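You operate a simulated robot arm through the tools that you are given. There is no shell and no other tool.

You run a simulated robot arm. Do the job below in one go: nothing can be reset, and whatever is moved stays where it is left.

JOB
Set the ferrule of the tube with the purple block.
Fine: seat it in the die of the press, one full stroke, lever up again, tube back in its socket. Set down upright: what you pick out.

Only the result counts: the job must be done as asked and must still hold three seconds after the hand-in. Knocking over, shifting, dropping, spilling or breaking anything else fails it.

ROBOT AND FRAMES
A 7-joint arm with a two-finger parallel gripper, fixed in place. Base frame: the origin is at the foot of the arm, x ahead of it, y to its left, z up. Lengths are in m, angles in degrees, forces in N, time in s.
Its first joint turns from -166.0 to 166.0 degrees. Payload 4.4 kg.
The tool frame sits at the grasp point between the pads (the TCP): z along the fingers, y along the line on which they close. The tips reach 0.023 m beyond it. The gripper opens to 0.094 m. The fingers are 0.038 m wide and 0.01 m thick; the gripper's body (0.054 by 0.096 m) begins 0.039 m behind the TCP.
Orientation is told as [roll, pitch, yaw] about the base's x, y, z axes, in that order, counted from this pose: with the fingers straight down and closing along the base's y, the tool's x points along the base's -x, its y along +y and its z along -z.

CONTROLS
- The arm moves only by the tool move_arm. Its argument "steps" is a list of rows, each a list of 3 entries, a list of its own where there are three numbers: the shift along the base's x, y, z in m, then the turn, a rotation vector about the base's x, y, z in degrees, then the closure, from 0 (fully open) to 1 (shut). In form: [[[tx, ty, tz], [wx, wy, wz], fingers], ...]. A call has 1 to 20 rows; each row shifts and turns the commanded pose from where the row before left it. Rows are played at 5 a second. More than 0.05 m and 8.6 degrees between two rows, or a gripper value outside its range, and nothing of the call is played. A pose out of reach is approached as far as the arm can. The call stops where the force on the tool passes 40 N (or 10 N more than at its start, if that is more) or the arm is blocked; 0.2 s more then pass. The fingers move at their own pace (about 0.072 m/s each) and stop on an object; they squeeze with about 41 N. The grip force told is the motor's: it shows also when the fingers shut on nothing. Time passes only in rows, and 0.2 s behind the last, so rows that do not move let the fingers close. It gives the time, the measured TCP pose, the force on the tool (base axes), the opening and the grip force at its end, in the units of the frame above (readings bear some noise), with the torque about the TCP (base axes, N m) and any sound that the robot's microphone picked up.
- Cameras (640 x 400 px; columns grow to the right, rows downward): "scene" is fixed at [0.0506, -0.5001, 1.7216]; the picture's right is [0.90, -0.44, 0.00], its down [-0.16, -0.33, -0.93] and it looks along [0.41, 0.83, -0.36] (base axes); focal length 346 px, centre (320, 200). "wrist" rides on the gripper at [0.086, 0.016, -0.075] in the tool frame; the picture's right is [-0.18, 0.98, 0.00], its down [-0.58, -0.11, -0.81] and it looks along [-0.79, -0.15, 0.59] (tool axes); focal length 243 px, centre (320, 200). There is no depth. A picture from a camera that has moved, and an enlarged one, comes with that camera's place and axes in the base frame and with its lens.
- snapshot(camera): a new picture of that camera. It takes no simulated time.
- enlarge(camera, box): a new picture of the part [left, top, right, bottom] of that camera's present view, enlarged. It takes no simulated time.
- hand_in(): hands the job in; it is judged then, once.

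Places have to be worked out from the pictures, the camera data and where the tool is seen. Open the gripper and draw the arm clear of the work before you hand the job in, unless the task says otherwise.

The tools are called after "Request:" by a JSON object that holds its "op" and its "data". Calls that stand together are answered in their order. move_arm: Moves the arm, as the interface text tells. Its arguments: {"type":"object","properties":{"steps":{"type":"array","items":{"type":"array"}}},"required":["steps"]} The other tools are called the same way: snapshot (camera) takes a picture; enlarge (camera, box) takes an enlarged picture of a part of a camera's view; hand_in () hands the job in.

At the start:

```text
time_s: 0.0
position: [0.4186, 0.4984, 1.318]
ee_rot: [0.0, 0.0, 0.0]
ft_force: [0.4, 0.4, 0.0]
ft_torque: [0.03, 0.02, -0.01]
grip_width: 0.094
finger_force: 0.0
```

scene: 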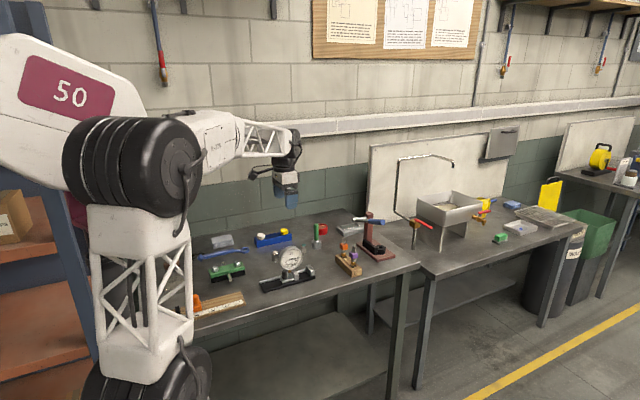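
wrist: 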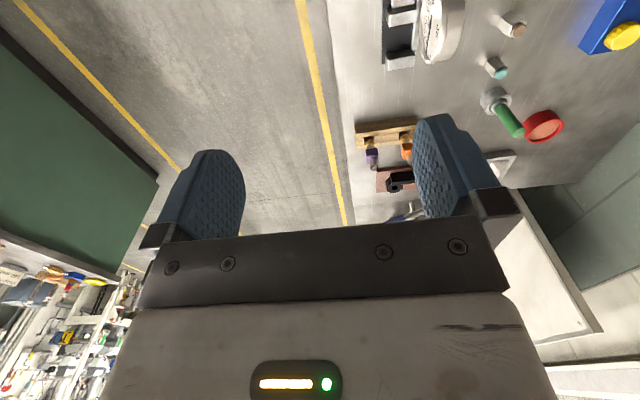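

I'll begin by taking closer looks at the bench with the scene camera, around the press and the wooden rack with the tubes.

Request:
{"op": "enlarge", "data": {"camera": "scene", "box": [320, 200, 420, 290]}}

Request:
{"op": "enlarge", "data": {"camera": "scene", "box": [180, 190, 420, 340]}}

Request:
{"op": "enlarge", "data": {"camera": "wrist", "box": [330, 80, 530, 230]}}

```text
4.44 times, centred on (370, 245) of scene
camera zoom: at [0.0506, -0.5001, 1.7216], right [0.9, -0.44, 0.0], down [-0.16, -0.33, -0.93], along [0.41, 0.83, -0.36], focal length 1540 px, centre (98, 0)
```

zoom: 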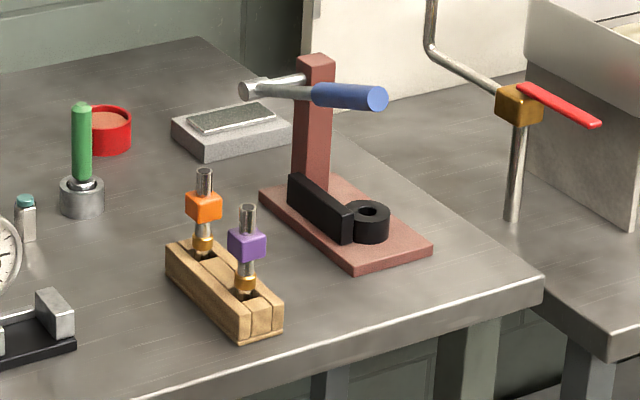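

```text
2.67 times, centred on (300, 265) of scene
camera zoom: at [0.0506, -0.5001, 1.7216], right [0.9, -0.44, 0.0], down [-0.16, -0.33, -0.93], along [0.41, 0.83, -0.36], focal length 924 px, centre (373, 27)
```

zoom: 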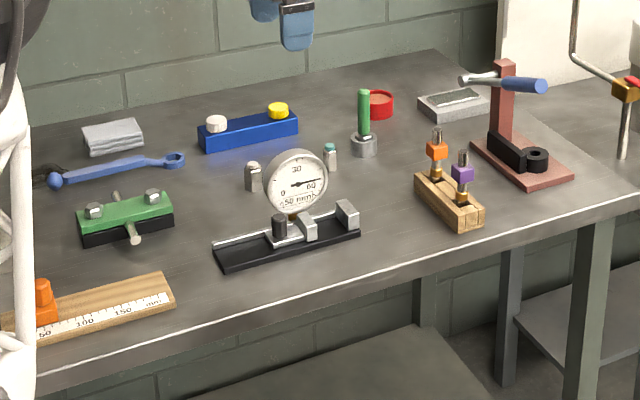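

```text
2.67 times, centred on (430, 155) of wrist
camera zoom: at [0.3323, 0.5136, 1.3917], right [0.18, 0.98, 0.0], down [0.58, -0.11, 0.81], along [0.79, -0.15, -0.59], focal length 647 px, centre (27, 320)
```

zoom: 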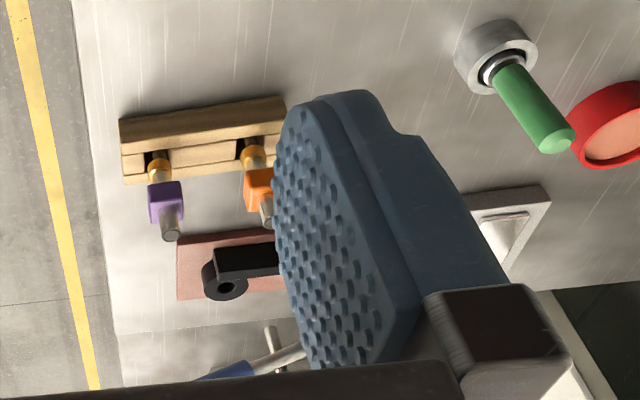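

The stereo of the two cameras puts the purple tube's top near (0.73, 0.56, 1.03) and the die near (0.92, 0.63, 0.94), with the bench at about z 0.9. I move in closer, well above everything, so the wrist camera can look at the rack and press.

Request:
{"op": "move_arm", "data": {"steps": [[[0.033, 0.012, -0.03], [0, 0, 0], 0], [[0.033, 0.012, -0.03], [0, 0, 0], 0], [[0.033, 0.012, -0.03], [0, 0, 0], 0], [[0.033, 0.012, -0.03], [0, 0, 0], 0]]}}

Request:
{"op": "snapshot", "data": {"camera": "wrist"}}

Request:
{"op": "snapshot", "data": {"camera": "scene"}}

```text
time_s: 1.0
position: [0.5519, 0.5463, 1.1964]
ee_rot: [0.1, -0.1, 0.0]
ft_force: [-0.5, -0.1, 1.2]
ft_torque: [0.01, 0.01, 0.05]
grip_width: 0.0937
finger_force: 0.0
```

```text
taken
camera wrist: at [0.4666, 0.5602, 1.2695], right [0.18, 0.98, 0.0], down [0.58, -0.11, 0.81], along [0.79, -0.15, -0.59], focal length 243 px, centre (320, 200)
```

wrist: 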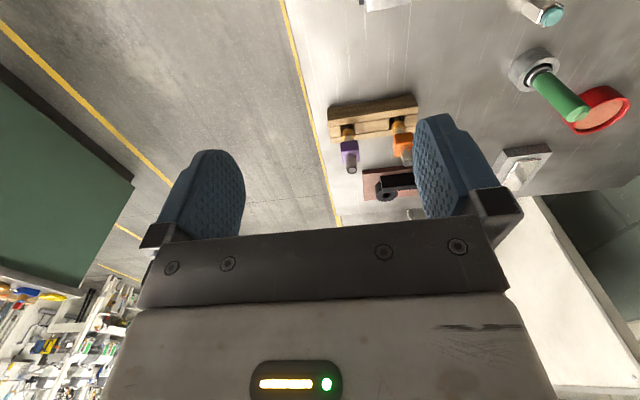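

```text
taken
```

scene: 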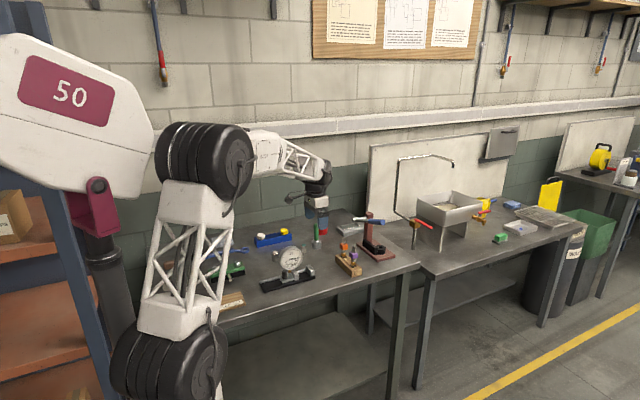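

The rack and the press are between the fingers in the wrist view. I enlarge that part to work out the tube geometry.

Request:
{"op": "enlarge", "data": {"camera": "wrist", "box": [310, 80, 430, 230]}}

Request:
{"op": "enlarge", "data": {"camera": "scene", "box": [330, 200, 400, 280]}}

```text
2.67 times, centred on (370, 155) of wrist
camera zoom: at [0.4666, 0.5602, 1.2695], right [0.18, 0.98, 0.0], down [0.58, -0.11, 0.81], along [0.79, -0.15, -0.59], focal length 647 px, centre (187, 320)
```

zoom: 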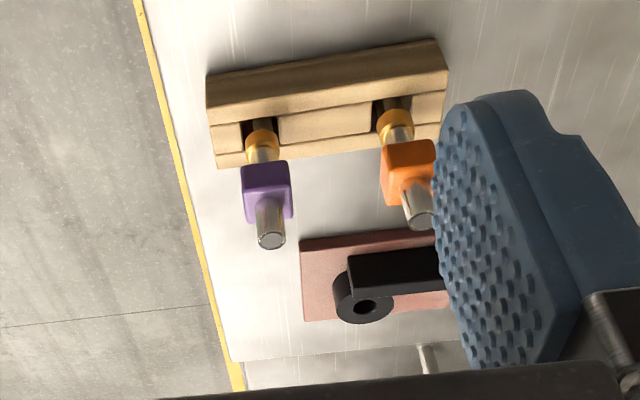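

```text
5.00 times, centred on (365, 240) of scene
camera zoom: at [0.0506, -0.5001, 1.7216], right [0.9, -0.44, 0.0], down [-0.16, -0.33, -0.93], along [0.41, 0.83, -0.36], focal length 1732 px, centre (95, 0)
```

zoom: 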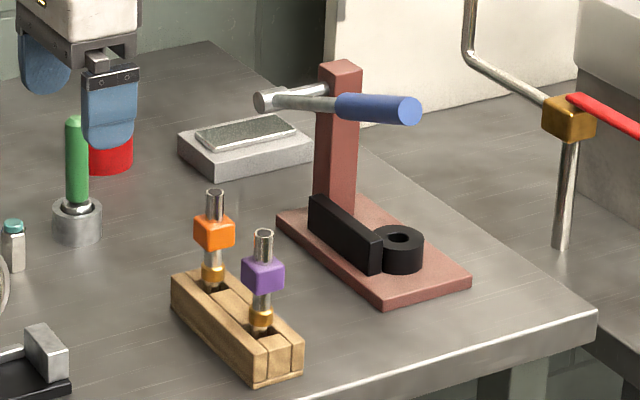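

The rack top is around z 0.945 and the die's top about 0.94 at (0.92, 0.63). I swing the tool a quarter turn so the wrist camera looks along +y at the press from its front, staying high and in front of the bench.

Request:
{"op": "move_arm", "data": {"steps": [[[0.0225, -0.0178, 0], [0, 0, 8.2], 0], [[0.0225, -0.0178, 0], [0, 0, 8.2], 0], [[0.0225, -0.0178, 0], [0, 0, 8.2], 0], [[0.0225, -0.0178, 0], [0, 0, 8.2], 0], [[0.0225, -0.0178, 0], [0, 0, 8.2], 0], [[0.0225, -0.0178, 0], [0, 0, 8.2], 0], [[0.0225, -0.0178, 0], [0, 0, 8.2], 0], [[0.0225, -0.0178, 0], [0, 0, 8.2], 0], [[0.0225, -0.0178, 0], [0, 0, 8.2], 0], [[0.0225, -0.0178, 0], [0, 0, 8.2], 0], [[0.0225, -0.0178, 0], [0, 0, 8.0], 0]]}}

Request:
{"op": "snapshot", "data": {"camera": "wrist"}}

Request:
{"op": "snapshot", "data": {"camera": "scene"}}

```text
time_s: 3.4
position: [0.7944, 0.3503, 1.1975]
ee_rot: [0.0, -0.1, 90.1]
ft_force: [0.5, -0.9, 0.4]
ft_torque: [0.03, 0.02, 0.02]
grip_width: 0.0937
finger_force: 0.1
```

```text
taken
camera wrist: at [0.7798, 0.2625, 1.2713], right [-0.98, 0.18, 0.0], down [0.11, 0.58, 0.81], along [0.15, 0.79, -0.59], focal length 243 px, centre (320, 200)
```

wrist: 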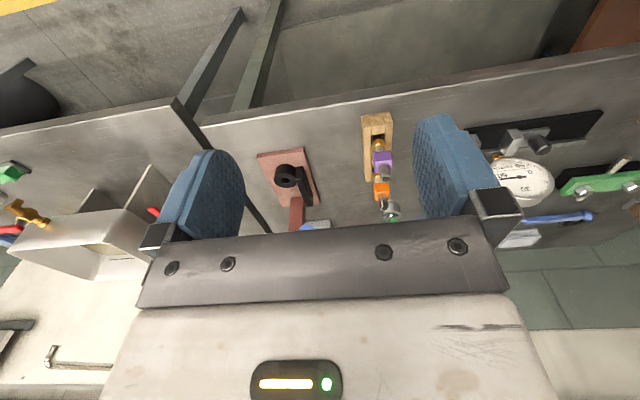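

```text
taken
```

scene: 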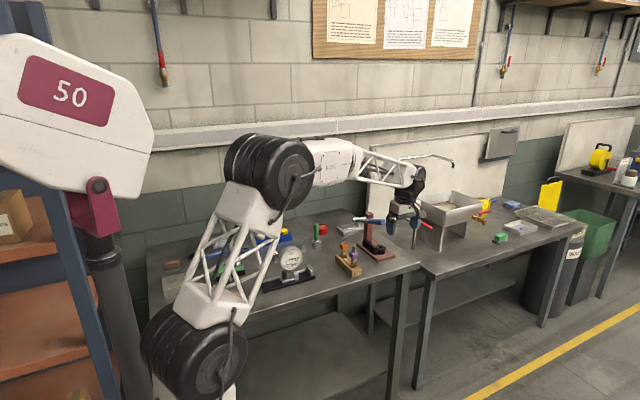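

The arm reaches out here fine. I tilt the fingers forward 40° so the camera looks more level at the lever and column, holding well in front of the bench items.

Request:
{"op": "move_arm", "data": {"steps": [[[0.01, -0.006, -0.005], [8, 0, 0], 0], [[0.01, -0.006, -0.005], [8, 0, 0], 0], [[0.01, -0.006, -0.005], [8, 0, 0], 0], [[0.01, -0.006, -0.005], [8, 0, 0], 0], [[0.01, -0.006, -0.005], [8, 0, 0], 0]]}}

Request:
{"op": "snapshot", "data": {"camera": "wrist"}}

Request:
{"op": "enlarge", "data": {"camera": "wrist", "box": [220, 80, 420, 230]}}

```text
time_s: 4.6
position: [0.8473, 0.3226, 1.1741]
ee_rot: [-0.1, -40.1, 90.1]
ft_force: [-0.2, -1.0, 0.0]
ft_torque: [-0.02, -0.03, -0.02]
grip_width: 0.0941
finger_force: 0.0
```

```text
taken
camera wrist: at [0.8321, 0.2057, 1.1742], right [-0.98, 0.14, 0.12], down [0.11, -0.07, 0.99], along [0.15, 0.99, 0.06], focal length 243 px, centre (320, 200)
```

wrist: 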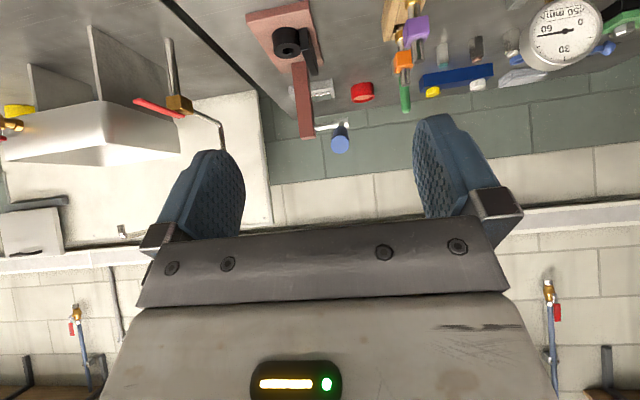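

```text
2.67 times, centred on (320, 155) of wrist
camera zoom: at [0.8321, 0.2057, 1.1742], right [-0.98, 0.14, 0.12], down [0.11, -0.07, 0.99], along [0.15, 0.99, 0.06], focal length 647 px, centre (320, 320)
```

zoom: 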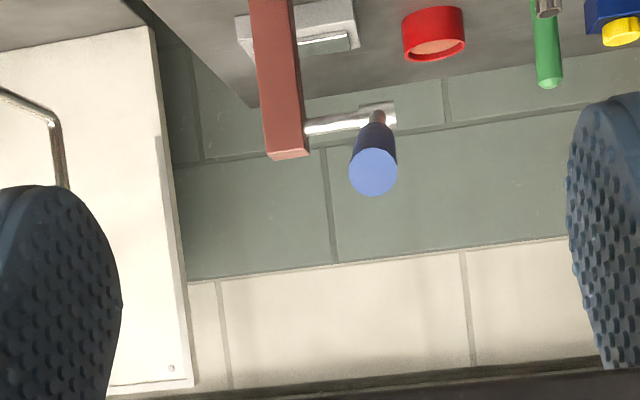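

The lever hangs on the −x side of the column: pivot near (0.845, 0.748, 1.046), handle end near (0.846, 0.533, 1.125), about 20° above level. The die lies far out (radius 1.12 m), so I check how far the arm reaches toward it, staying high.

Request:
{"op": "move_arm", "data": {"steps": [[[0.019, 0.03, 0.015], [0, 0, 0], 0], [[0.019, 0.03, 0.015], [0, 0, 0], 0], [[0.019, 0.03, 0.015], [0, 0, 0], 0], [[0.019, 0.03, 0.015], [0, 0, 0], 0]]}}

Request:
{"op": "snapshot", "data": {"camera": "wrist"}}

Request:
{"op": "snapshot", "data": {"camera": "scene"}}

```text
time_s: 5.6
position: [0.9235, 0.4439, 1.2333]
ee_rot: [0.0, -40.1, 89.9]
ft_force: [-0.9, -0.2, -0.1]
ft_torque: [-0.04, -0.04, -0.01]
grip_width: 0.0939
finger_force: 0.2
```

```text
taken
camera wrist: at [0.9085, 0.3279, 1.2355], right [-0.98, 0.14, 0.12], down [0.11, -0.07, 0.99], along [0.15, 0.99, 0.06], focal length 243 px, centre (320, 200)
```

wrist: 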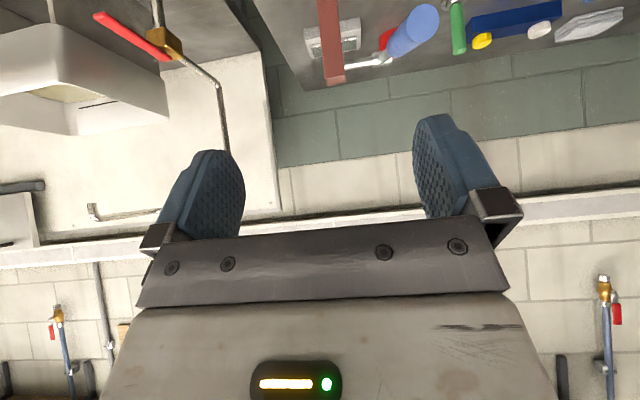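

```text
taken
```

scene: 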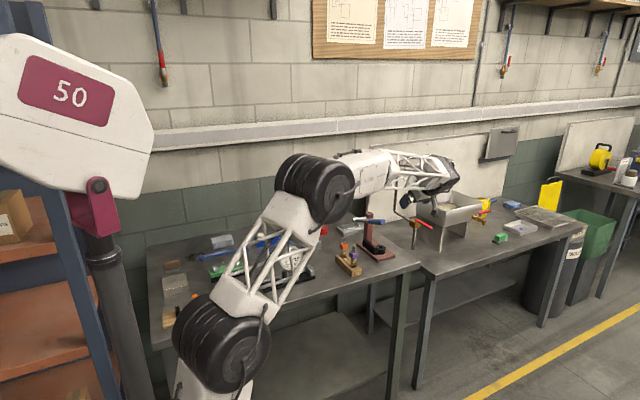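

Radius 1.03 m is reached easily. I set the tool upright again while moving over toward the die, still 0.1 m above the lever, to see if the straight-down pose reaches.

Request:
{"op": "move_arm", "data": {"steps": [[[0, 0.025, 0.005], [-8, 0, 0], 0], [[0, 0.025, 0.005], [-8, 0, 0], 0], [[0, 0.025, 0.0], [-8, 0, 0], 0], [[0, 0.025, 0.0], [-8, 0, 0], 0], [[0, 0.025, 0.0], [-8.1, 0, 0], 0], [[0, 0, 0], [0, 0, 0], 0]]}}

Request:
{"op": "snapshot", "data": {"camera": "wrist"}}

Request:
{"op": "snapshot", "data": {"camera": "scene"}}

```text
time_s: 7.0
position: [0.924, 0.5663, 1.2434]
ee_rot: [-0.1, 0.1, 90.0]
ft_force: [-0.2, 0.1, 0.7]
ft_torque: [-0.02, 0.03, 0.0]
grip_width: 0.0939
finger_force: 0.0
```

```text
taken
camera wrist: at [0.909, 0.4781, 1.3169], right [-0.98, 0.18, 0.0], down [0.11, 0.58, 0.8], along [0.15, 0.79, -0.59], focal length 243 px, centre (320, 200)
```

wrist: 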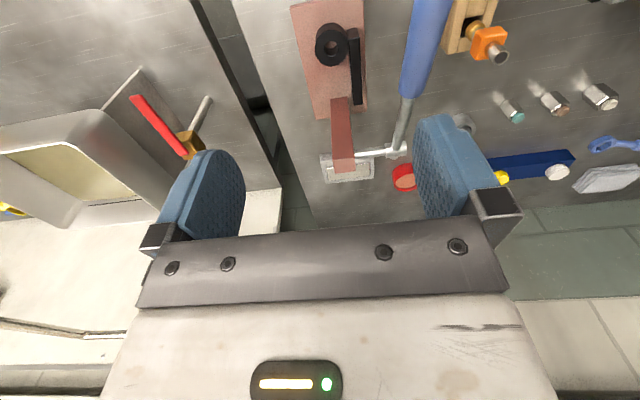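

```text
taken
```

scene: 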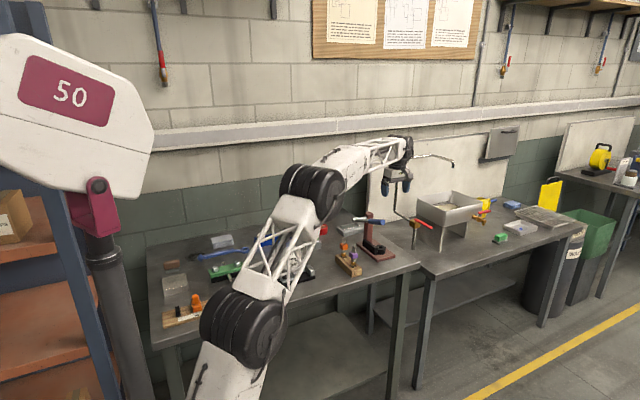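

Straight-down at radius 1.08 m is fine too. Here is a good view down on the die and the lever; I enlarge it for measurement.

Request:
{"op": "enlarge", "data": {"camera": "wrist", "box": [280, 0, 440, 200]}}

Request:
{"op": "enlarge", "data": {"camera": "wrist", "box": [300, 10, 380, 70]}}

Request:
{"op": "enlarge", "data": {"camera": "scene", "box": [340, 205, 400, 280]}}

```text
2.00 times, centred on (360, 100) of wrist
camera zoom: at [0.909, 0.4781, 1.3169], right [-0.98, 0.18, 0.0], down [0.11, 0.58, 0.8], along [0.15, 0.79, -0.59], focal length 485 px, centre (240, 400)
```

zoom: 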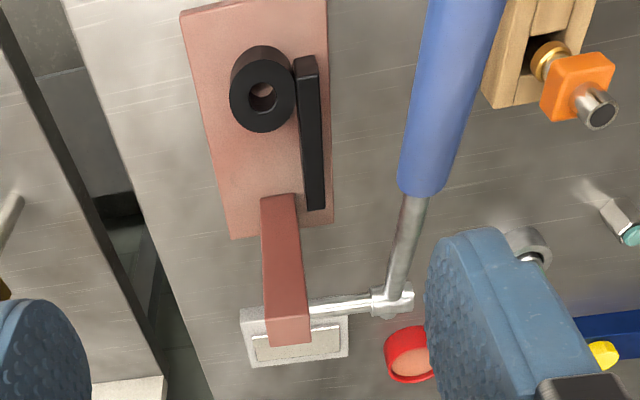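

```text
6.67 times, centred on (340, 40) of wrist
camera zoom: at [0.909, 0.4781, 1.3169], right [-0.98, 0.18, 0.0], down [0.11, 0.58, 0.8], along [0.15, 0.79, -0.59], focal length 1618 px, centre (187, 1267)
```

zoom: 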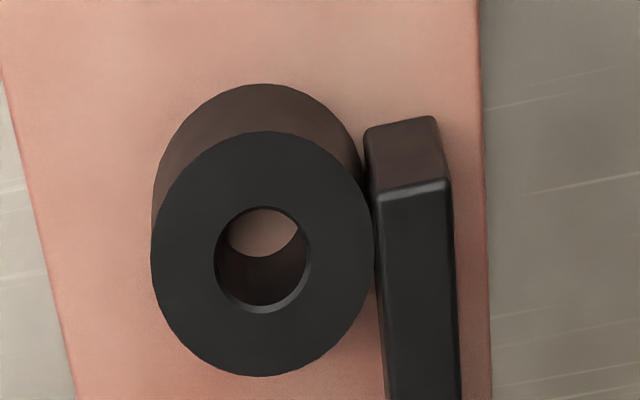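

```text
5.33 times, centred on (370, 242) of scene
camera zoom: at [0.0506, -0.5001, 1.7216], right [0.9, -0.44, 0.0], down [-0.16, -0.33, -0.93], along [0.41, 0.83, -0.36], focal length 1848 px, centre (53, -27)
```

zoom: 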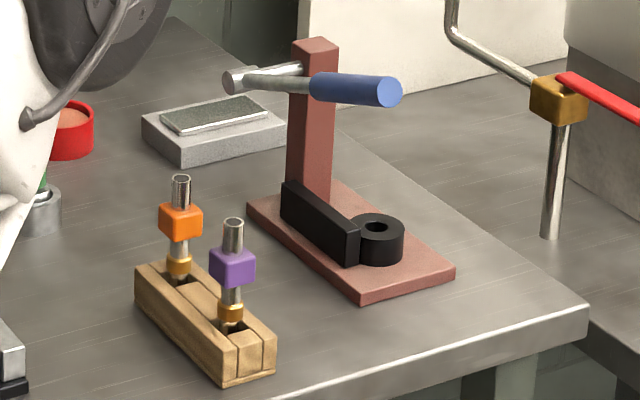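

The die's hole is centred near (0.921, 0.628), top at z ≈ 0.943, about 20 mm wide, going through to the base plate. Next I move back in front of the rack to get an accurate view of the purple tube.

Request:
{"op": "move_arm", "data": {"steps": [[[-0.0394, -0.0292, 0], [0, 0, 0], 0], [[-0.0394, -0.0292, 0], [0, 0, 0], 0], [[-0.0394, -0.0292, 0], [0, 0, 0], 0], [[-0.0394, -0.0292, 0], [0, 0, 0], 0], [[-0.0394, -0.0292, 0], [0, 0, 0], 0], [[0, 0, -0.04], [0, 0, 0], 0], [[0, 0, -0.04], [0, 0, 0], 0], [[0, 0, -0.04], [0, 0, 0], 0], [[0, 0, 0], [0, 0, 0], 0]]}}

Request:
{"op": "snapshot", "data": {"camera": "wrist"}}

Request:
{"op": "enlarge", "data": {"camera": "wrist", "box": [300, 60, 420, 210]}}

```text
time_s: 9.0
position: [0.7236, 0.4172, 1.1223]
ee_rot: [0.0, 0.0, 90.0]
ft_force: [-0.3, 0.3, -0.8]
ft_torque: [0.01, 0.0, 0.01]
grip_width: 0.0939
finger_force: 0.0
```

```text
taken
camera wrist: at [0.7088, 0.3303, 1.1953], right [-0.98, 0.18, 0.0], down [0.11, 0.58, 0.81], along [0.15, 0.79, -0.59], focal length 243 px, centre (320, 200)
```

wrist: 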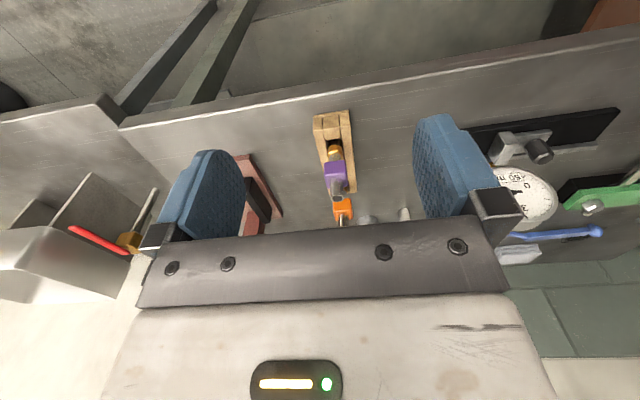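

```text
2.67 times, centred on (360, 135) of wrist
camera zoom: at [0.7088, 0.3303, 1.1953], right [-0.98, 0.18, 0.0], down [0.11, 0.58, 0.81], along [0.15, 0.79, -0.59], focal length 647 px, centre (213, 373)
```

zoom: 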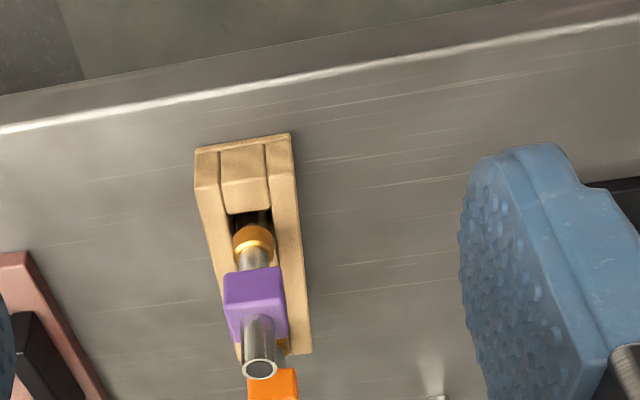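

The rack and purple tube are now clear; I enlarge tightly for accurate lines of tube, block and socket.

Request:
{"op": "enlarge", "data": {"camera": "wrist", "box": [305, 105, 375, 210]}}

Request:
{"op": "enlarge", "data": {"camera": "wrist", "box": [316, 130, 360, 205]}}

Request:
{"op": "enlarge", "data": {"camera": "scene", "box": [330, 230, 370, 280]}}

```text
3.81 times, centred on (340, 158) of wrist
camera zoom: at [0.7088, 0.3303, 1.1953], right [-0.98, 0.18, 0.0], down [0.11, 0.58, 0.81], along [0.15, 0.79, -0.59], focal length 924 px, centre (244, 362)
```

zoom: 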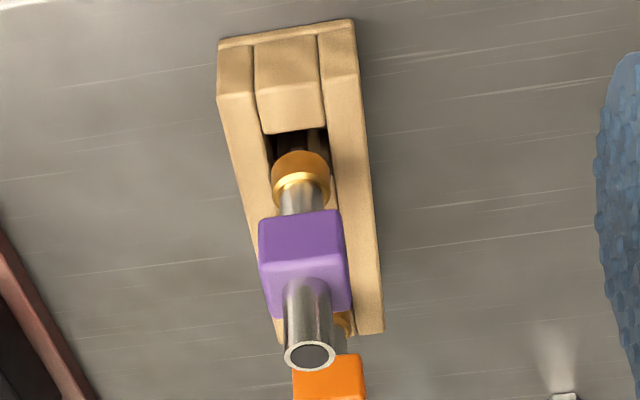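

```text
5.33 times, centred on (338, 168) of wrist
camera zoom: at [0.7088, 0.3303, 1.1953], right [-0.98, 0.18, 0.0], down [0.11, 0.58, 0.81], along [0.15, 0.79, -0.59], focal length 1294 px, centre (224, 373)
```

zoom: 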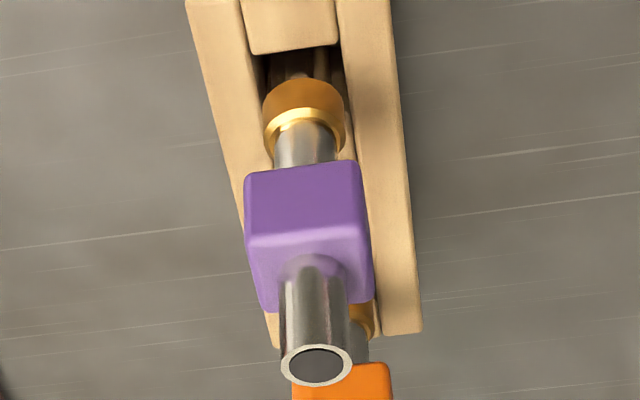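

```text
8.00 times, centred on (350, 255) of scene
camera zoom: at [0.0506, -0.5001, 1.7216], right [0.9, -0.44, 0.0], down [-0.16, -0.33, -0.93], along [0.41, 0.83, -0.36], focal length 2771 px, centre (80, -240)
```

zoom: 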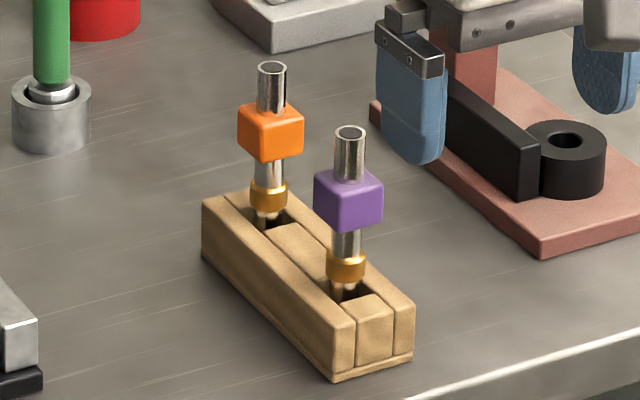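

The tube is upright at about (0.729, 0.557): block z 0.979–0.999 (25 mm wide), ferrule z ≈0.941–0.960, top 1.028. Before picking, I check with shut fingers that the straight-down pose reaches over the die at working height, passing clear of the lever.

Request:
{"op": "move_arm", "data": {"steps": [[[0.02, 0, 0.04], [0, 0, 0], 1], [[0.03, 0.0, 0.035], [0, 0, 0], 1], [[0.049, 0, 0], [0, 0, 0], 1], [[0.049, 0, 0], [0, 0, 0], 1], [[0.049, 0, 0], [0, 0, 0], 1], [[0, 0.045, 0], [0, 0, 0], 1], [[0, 0.045, 0], [0, 0, 0], 1], [[0, 0.045, 0], [0, 0, 0], 1], [[0, 0.045, 0], [0, 0, 0], 1], [[0, 0.031, 0], [0, 0, 0], 1], [[0, 0, -0.04], [0, 0, 0], 1], [[0, 0, -0.04], [0, 0, 0], 1], [[0, 0, -0.04], [0, 0, 0], 1], [[0, 0, 0], [0, 0, 0], 1]]}}

Request:
{"op": "snapshot", "data": {"camera": "wrist"}}

Request:
{"op": "snapshot", "data": {"camera": "scene"}}

```text
time_s: 12.0
position: [0.926, 0.6323, 1.079]
ee_rot: [0.0, 0.1, 90.0]
ft_force: [-0.3, -0.4, 0.2]
ft_torque: [0.0, 0.04, 0.0]
grip_width: 0.0002
finger_force: 41.0
```

```text
taken
camera wrist: at [0.9106, 0.5444, 1.1524], right [-0.98, 0.18, 0.0], down [0.11, 0.58, 0.81], along [0.15, 0.79, -0.59], focal length 243 px, centre (320, 200)
```

wrist: 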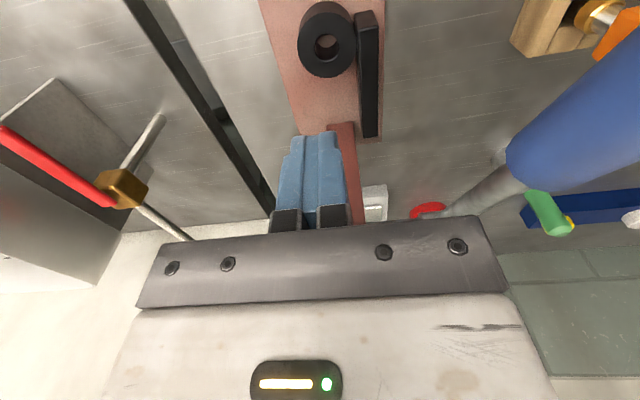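

```text
taken
```

scene: 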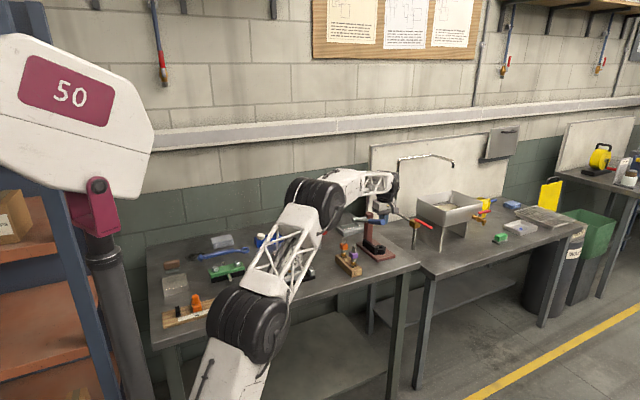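

The arm reaches (0.926, 0.632, 1.079) with the tool down. I enlarge the die from here for its precise place relative to the tool axis, which shows at column 320.

Request:
{"op": "enlarge", "data": {"camera": "wrist", "box": [290, 0, 370, 80]}}

Request:
{"op": "enlarge", "data": {"camera": "wrist", "box": [240, 0, 400, 240]}}

Request:
{"op": "enlarge", "data": {"camera": "scene", "box": [340, 165, 440, 275]}}

```text
5.00 times, centred on (330, 40) of wrist
camera zoom: at [0.9106, 0.5444, 1.1524], right [-0.98, 0.18, 0.0], down [0.11, 0.58, 0.81], along [0.15, 0.79, -0.59], focal length 1213 px, centre (270, 1000)
```

zoom: 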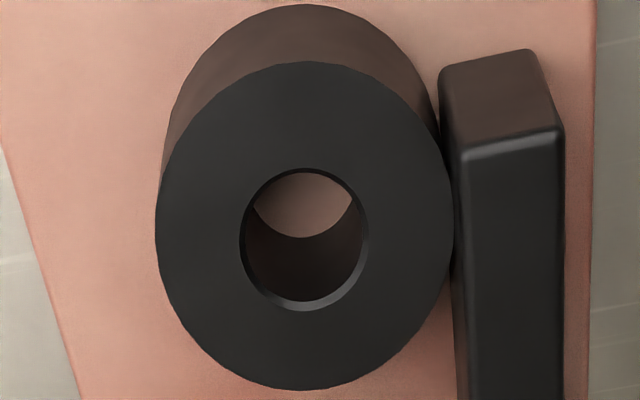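

```text
1.67 times, centred on (320, 120) of wrist
camera zoom: at [0.9106, 0.5444, 1.1524], right [-0.98, 0.18, 0.0], down [0.11, 0.58, 0.81], along [0.15, 0.79, -0.59], focal length 404 px, centre (320, 333)
```

zoom: 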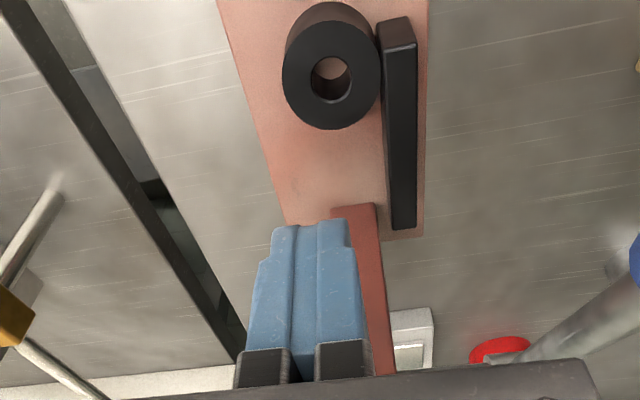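

```text
3.64 times, centred on (390, 220) of scene
camera zoom: at [0.0506, -0.5001, 1.7216], right [0.9, -0.44, 0.0], down [-0.16, -0.33, -0.93], along [0.41, 0.83, -0.36], focal length 1260 px, centre (66, 127)
```

zoom: 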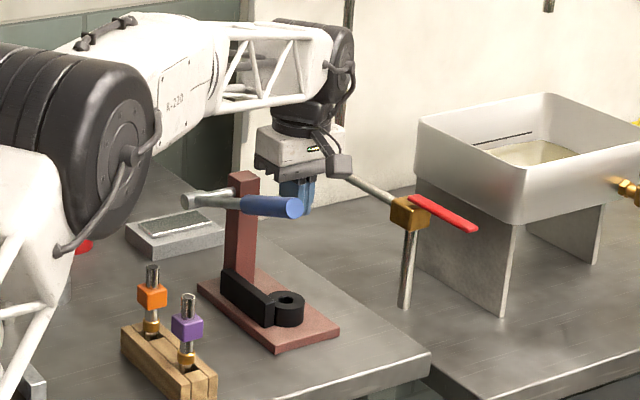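

The hole centre comes out at about (0.921, 0.627) for a die top of z 0.943. I check reach a bit lower (fingertips still above the die).

Request:
{"op": "move_arm", "data": {"steps": [[[-0.003, -0.003, -0.04], [0, 0, 0], 1], [[-0.002, -0.002, -0.035], [0, 0, 0], 1], [[0, 0, 0], [0, 0, 0], 1]]}}

Request:
{"op": "enlarge", "data": {"camera": "scene", "box": [350, 195, 410, 265]}}

Request:
{"op": "snapshot", "data": {"camera": "wrist"}}

```text
time_s: 12.8
position: [0.921, 0.6256, 1.0019]
ee_rot: [-0.1, 0.1, 90.0]
ft_force: [-0.5, 0.4, -0.1]
ft_torque: [-0.01, -0.02, 0.0]
grip_width: 0.0
finger_force: 41.1
```

```text
5.71 times, centred on (380, 230) of scene
camera zoom: at [0.0506, -0.5001, 1.7216], right [0.9, -0.44, 0.0], down [-0.16, -0.33, -0.93], along [0.41, 0.83, -0.36], focal length 1979 px, centre (-23, 29)
```

zoom: 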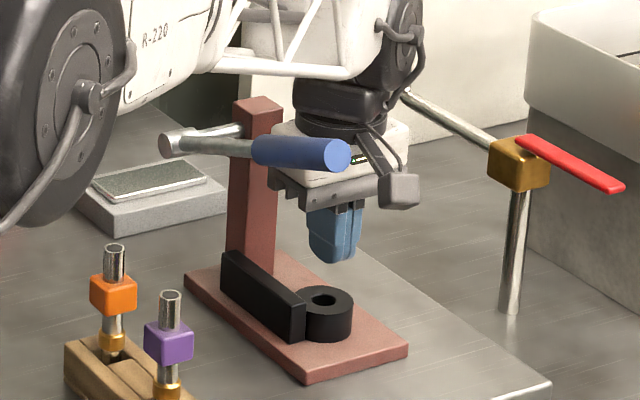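

```text
taken
camera wrist: at [0.9058, 0.5381, 1.0756], right [-0.98, 0.18, 0.0], down [0.11, 0.58, 0.81], along [0.15, 0.79, -0.59], focal length 243 px, centre (320, 200)
```

wrist: 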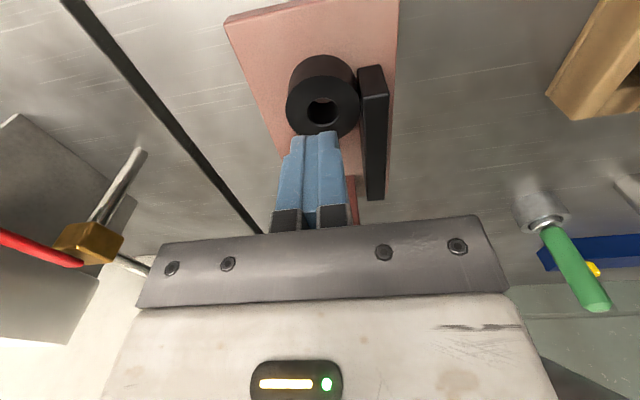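

Reach is fine at working height. I enlarge the wrist view to measure the hole against the tool axis from this close.

Request:
{"op": "enlarge", "data": {"camera": "wrist", "box": [280, 50, 360, 150]}}

Request:
{"op": "enlarge", "data": {"camera": "scene", "box": [372, 222, 392, 252]}}

```text
4.00 times, centred on (320, 100) of wrist
camera zoom: at [0.9058, 0.5381, 1.0756], right [-0.98, 0.18, 0.0], down [0.11, 0.58, 0.81], along [0.15, 0.79, -0.59], focal length 970 px, centre (320, 600)
```

zoom: 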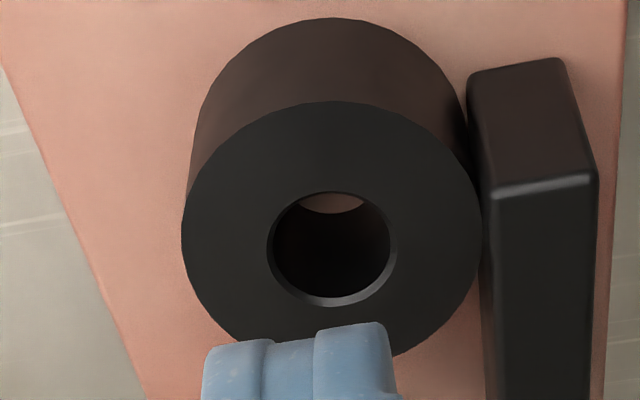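

```text
13.33 times, centred on (382, 237) of scene
camera zoom: at [0.0506, -0.5001, 1.7216], right [0.9, -0.44, 0.0], down [-0.16, -0.33, -0.93], along [0.41, 0.83, -0.36], focal length 4619 px, centre (-507, -293)
```

zoom: 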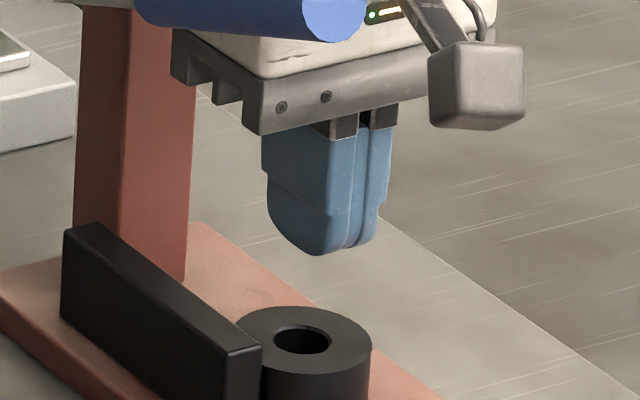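

The hole centre is consistently near (0.921, 0.628–0.629), top z ≈0.941. I go back up over the lever and stop above the purple tube with the fingers opening there, to line up on it.

Request:
{"op": "move_arm", "data": {"steps": [[[0, 0, 0.05], [0, 0, 0], 1], [[0, 0, 0.05], [0, 0, 0], 1], [[0, 0, 0.05], [0, 0, 0], 1], [[0, 0, 0.05], [0, 0, 0], 1], [[-0.0384, -0.0138, 0], [0, 0, 0], 1], [[-0.0384, -0.0138, 0], [0, 0, 0], 1], [[-0.0384, -0.0138, 0], [0, 0, 0], 1], [[-0.0384, -0.0138, 0], [0, 0, 0], 0.5], [[-0.0384, -0.0138, 0], [0, 0, 0], 0], [[0, 0, -0.04], [0, 0, 0], 0], [[0, 0, -0.04], [0, 0, 0], 0], [[0, 0, 0], [0, 0, 0], 0]]}}

Request:
{"op": "snapshot", "data": {"camera": "wrist"}}

Request:
{"op": "enlarge", "data": {"camera": "scene", "box": [320, 195, 390, 285]}}

```text
time_s: 15.4
position: [0.7284, 0.5565, 1.1223]
ee_rot: [-0.1, 0.1, 90.1]
ft_force: [-0.3, -0.9, 0.2]
ft_torque: [0.03, -0.01, -0.01]
grip_width: 0.0939
finger_force: 0.1
```

```text
taken
camera wrist: at [0.7127, 0.4691, 1.196], right [-0.98, 0.18, 0.0], down [0.11, 0.58, 0.81], along [0.15, 0.79, -0.59], focal length 243 px, centre (320, 200)
```

wrist: 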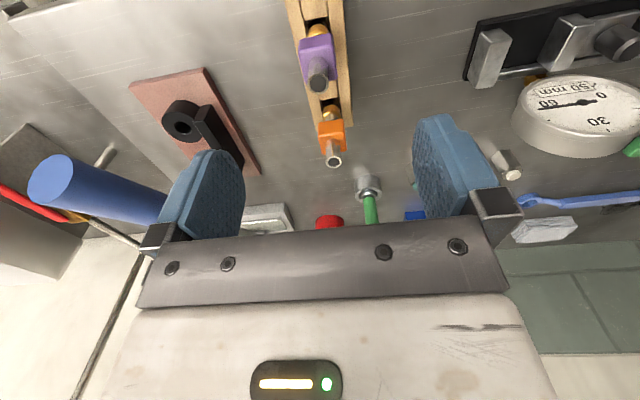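

```text
4.44 times, centred on (355, 240) of scene
camera zoom: at [0.0506, -0.5001, 1.7216], right [0.9, -0.44, 0.0], down [-0.16, -0.33, -0.93], along [0.41, 0.83, -0.36], focal length 1540 px, centre (164, 22)
```

zoom: 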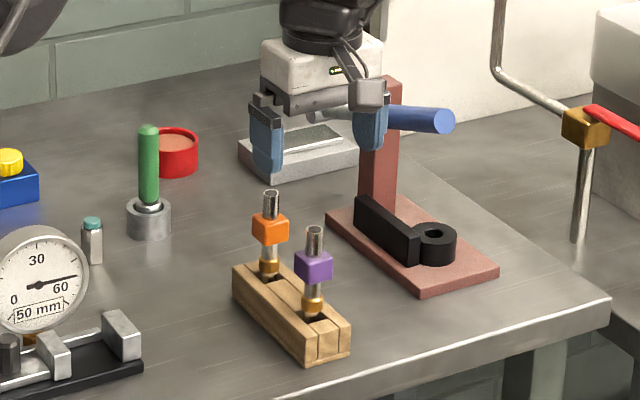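

The tube sits almost on the tool axis column. I enlarge for the exact offset.

Request:
{"op": "enlarge", "data": {"camera": "wrist", "box": [290, 20, 350, 100]}}

Request:
{"op": "enlarge", "data": {"camera": "wrist", "box": [270, 0, 370, 180]}}

```text
5.00 times, centred on (320, 60) of wrist
camera zoom: at [0.7127, 0.4691, 1.196], right [-0.98, 0.18, 0.0], down [0.11, 0.58, 0.81], along [0.15, 0.79, -0.59], focal length 1213 px, centre (320, 900)
```

zoom: 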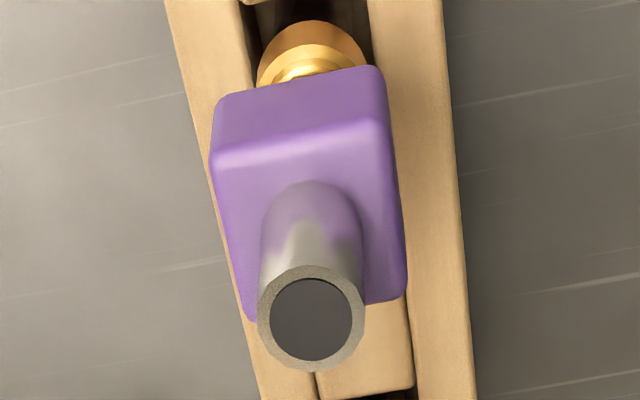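

```text
2.22 times, centred on (320, 90) of wrist
camera zoom: at [0.7127, 0.4691, 1.196], right [-0.98, 0.18, 0.0], down [0.11, 0.58, 0.81], along [0.15, 0.79, -0.59], focal length 539 px, centre (320, 444)
```

zoom: 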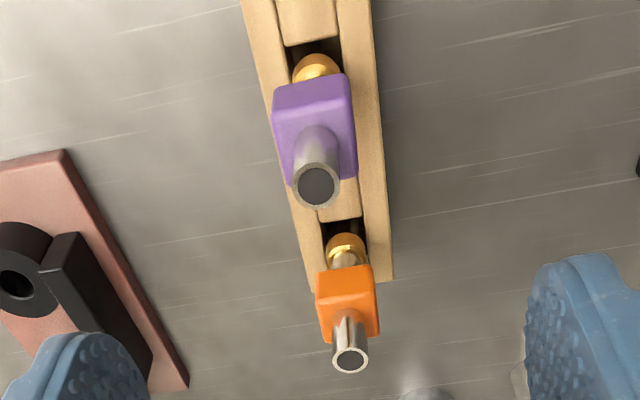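

The tube axis lies at about (0.7304, 0.5576), block z 0.980–1.000, top 1.028, and it is square to the base axes. I lower the open fingers around the block (TCP to z 0.996, leaving the palm clear of the tube top) and look before closing.

Request:
{"op": "move_arm", "data": {"steps": [[[0.002, 0.001, -0.042], [0, 0, 0], 0], [[0, 0, -0.042], [0, 0, 0], 0], [[0, 0, -0.042], [0, 0, 0], 0], [[0, 0, 0], [0, 0, 0], 0]]}}

Request:
{"op": "snapshot", "data": {"camera": "wrist"}}

Request:
{"op": "enlarge", "data": {"camera": "scene", "box": [320, 205, 390, 285]}}

```text
time_s: 16.4
position: [0.729, 0.5594, 0.9974]
ee_rot: [0.0, 0.1, 90.1]
ft_force: [-0.2, -0.1, 0.2]
ft_torque: [0.0, -0.01, 0.0]
grip_width: 0.0938
finger_force: 0.1
```

```text
taken
camera wrist: at [0.7137, 0.4716, 1.0709], right [-0.98, 0.18, 0.0], down [0.11, 0.58, 0.81], along [0.15, 0.79, -0.59], focal length 243 px, centre (320, 200)
```

wrist: 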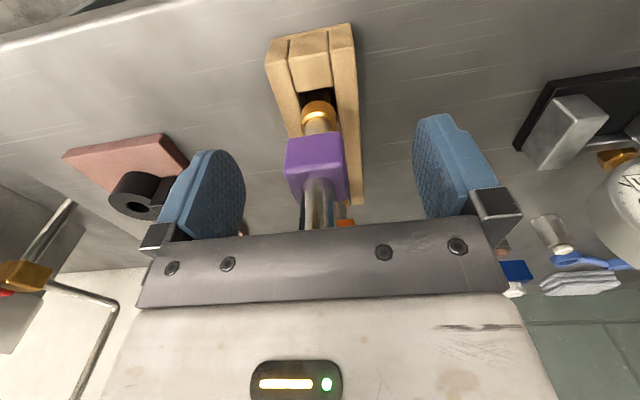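

```text
5.00 times, centred on (355, 245) of scene
camera zoom: at [0.0506, -0.5001, 1.7216], right [0.9, -0.44, 0.0], down [-0.16, -0.33, -0.93], along [0.41, 0.83, -0.36], focal length 1732 px, centre (145, -25)
```

zoom: 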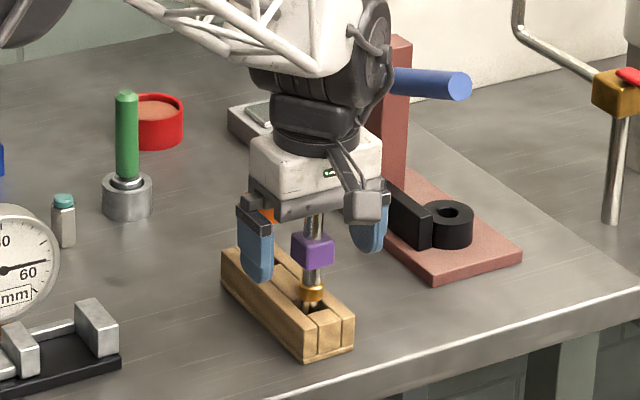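

Both fingers straddle the block evenly. I take one close look at ferrule and socket from here for later reference, before closing.

Request:
{"op": "enlarge", "data": {"camera": "wrist", "box": [250, 10, 380, 230]}}

Request:
{"op": "enlarge", "data": {"camera": "scene", "box": [338, 236, 364, 280]}}

```text
1.82 times, centred on (315, 120) of wrist
camera zoom: at [0.7137, 0.4716, 1.0709], right [-0.98, 0.18, 0.0], down [0.11, 0.58, 0.81], along [0.15, 0.79, -0.59], focal length 441 px, centre (329, 346)
```

zoom: 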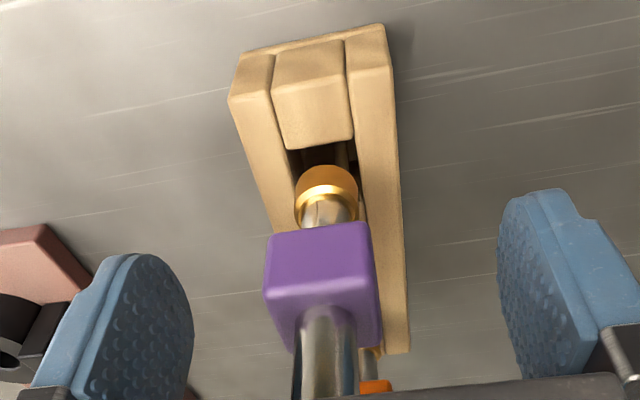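

```text
9.09 times, centred on (351, 258) of scene
camera zoom: at [0.0506, -0.5001, 1.7216], right [0.9, -0.44, 0.0], down [-0.16, -0.33, -0.93], along [0.41, 0.83, -0.36], focal length 3149 px, centre (38, -327)
```

zoom: 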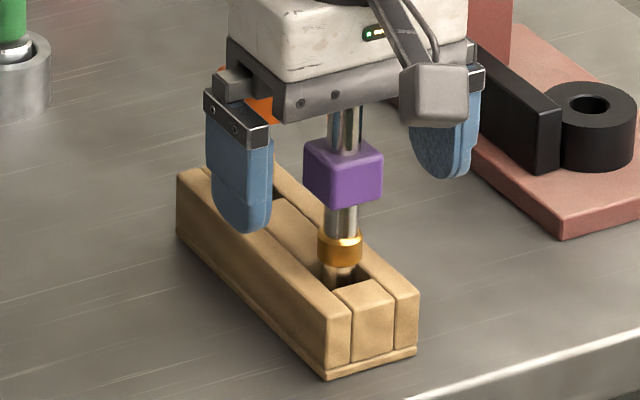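

The tube is about 1 mm to +x of the tool axis; I correct that and close on the block.

Request:
{"op": "move_arm", "data": {"steps": [[[0.001, 0, 0], [0, 0, 0], 0], [[0, 0, 0], [0, 0, 0], 0.5], [[0, 0, 0], [0, 0, 0], 1], [[0, 0, 0], [0, 0, 0], 1], [[0, 0, 0], [0, 0, 0], 1], [[0, 0, 0], [0, 0, 0], 1], [[0, 0, 0], [0, 0, 0], 1]]}}

Request:
{"op": "snapshot", "data": {"camera": "wrist"}}

Request:
{"op": "enlarge", "data": {"camera": "scene", "box": [338, 236, 364, 280]}}

```text
time_s: 18.0
position: [0.73, 0.5592, 0.9953]
ee_rot: [0.0, 0.1, 90.1]
ft_force: [-0.6, -0.4, -0.9]
ft_torque: [-0.03, 0.02, 0.02]
grip_width: 0.0272
finger_force: 40.9
```

```text
taken
camera wrist: at [0.7149, 0.4712, 1.0703], right [-0.98, 0.18, 0.0], down [0.11, 0.58, 0.81], along [0.15, 0.79, -0.59], focal length 243 px, centre (320, 200)
```

wrist: 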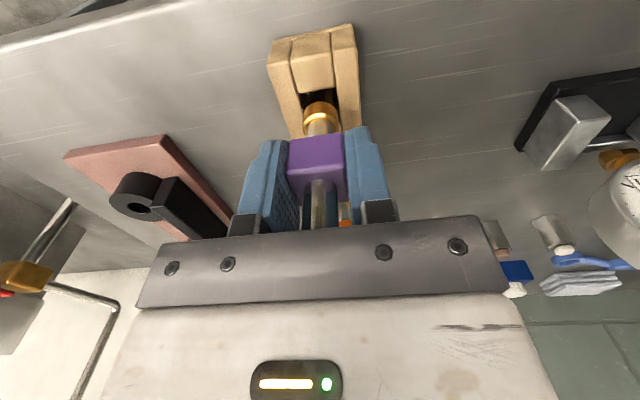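

```text
9.09 times, centred on (351, 258) of scene
camera zoom: at [0.0506, -0.5001, 1.7216], right [0.9, -0.44, 0.0], down [-0.16, -0.33, -0.93], along [0.41, 0.83, -0.36], focal length 3149 px, centre (38, -327)
```

zoom: 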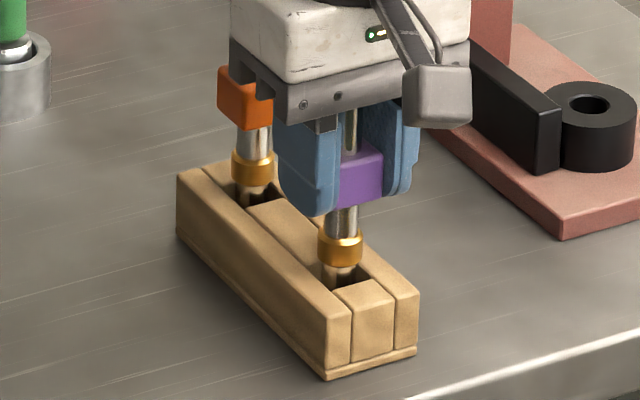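

The block is gripped (width 27 mm, 41 N). I lift straight up 60 mm and look at the tube's lower end and the socket.

Request:
{"op": "move_arm", "data": {"steps": [[[0, 0, 0.01], [0, 0, 0], 1], [[0, 0, 0.01], [0, 0, 0], 1], [[0, 0, 0.02], [0, 0, 0], 1], [[0, 0, 0.02], [0, 0, 0], 1], [[0, 0, 0.04], [0, 0, 0], 1], [[0, 0, 0], [0, 0, 0], 1]]}}

Request:
{"op": "snapshot", "data": {"camera": "wrist"}}

Request:
{"op": "enlarge", "data": {"camera": "scene", "box": [335, 210, 371, 280]}}

Request:
{"op": "enlarge", "data": {"camera": "wrist", "box": [270, 40, 370, 200]}}

```text
time_s: 19.4
position: [0.7277, 0.5569, 1.0969]
ee_rot: [0.0, 0.1, 90.0]
ft_force: [0.9, -0.9, 0.1]
ft_torque: [-0.01, 0.04, -0.01]
grip_width: 0.0272
finger_force: 40.6
```

```text
taken
camera wrist: at [0.7132, 0.4689, 1.172], right [-0.98, 0.18, 0.0], down [0.11, 0.58, 0.81], along [0.15, 0.79, -0.59], focal length 243 px, centre (320, 200)
```

wrist: 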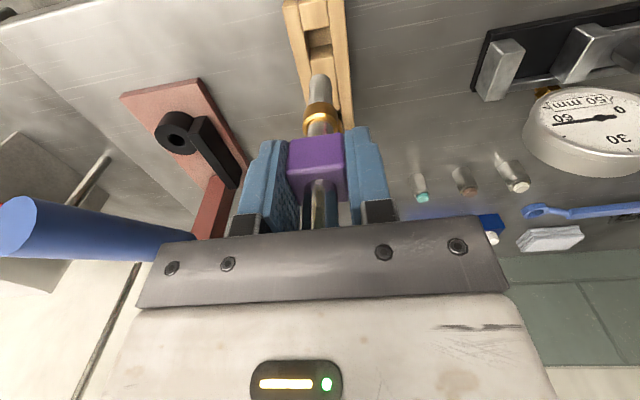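

```text
5.71 times, centred on (353, 245) of scene
camera zoom: at [0.0506, -0.5001, 1.7216], right [0.9, -0.44, 0.0], down [-0.16, -0.33, -0.93], along [0.41, 0.83, -0.36], focal length 1979 px, centre (131, -57)
```

zoom: 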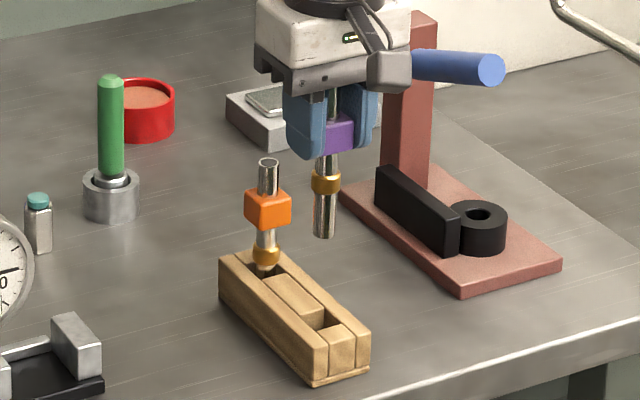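

```text
2.50 times, centred on (320, 120) of wrist
camera zoom: at [0.7132, 0.4689, 1.172], right [-0.98, 0.18, 0.0], down [0.11, 0.58, 0.81], along [0.15, 0.79, -0.59], focal length 606 px, centre (320, 400)
```

zoom: 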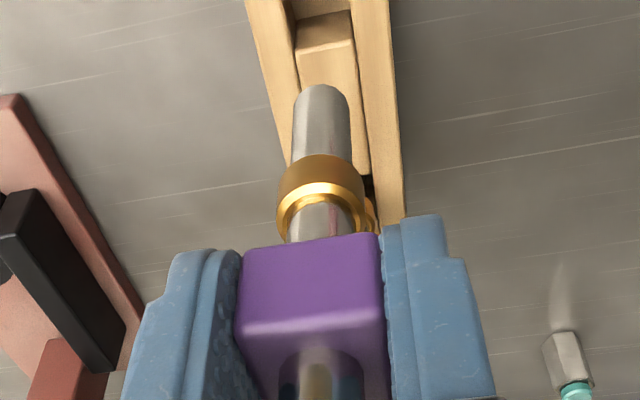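

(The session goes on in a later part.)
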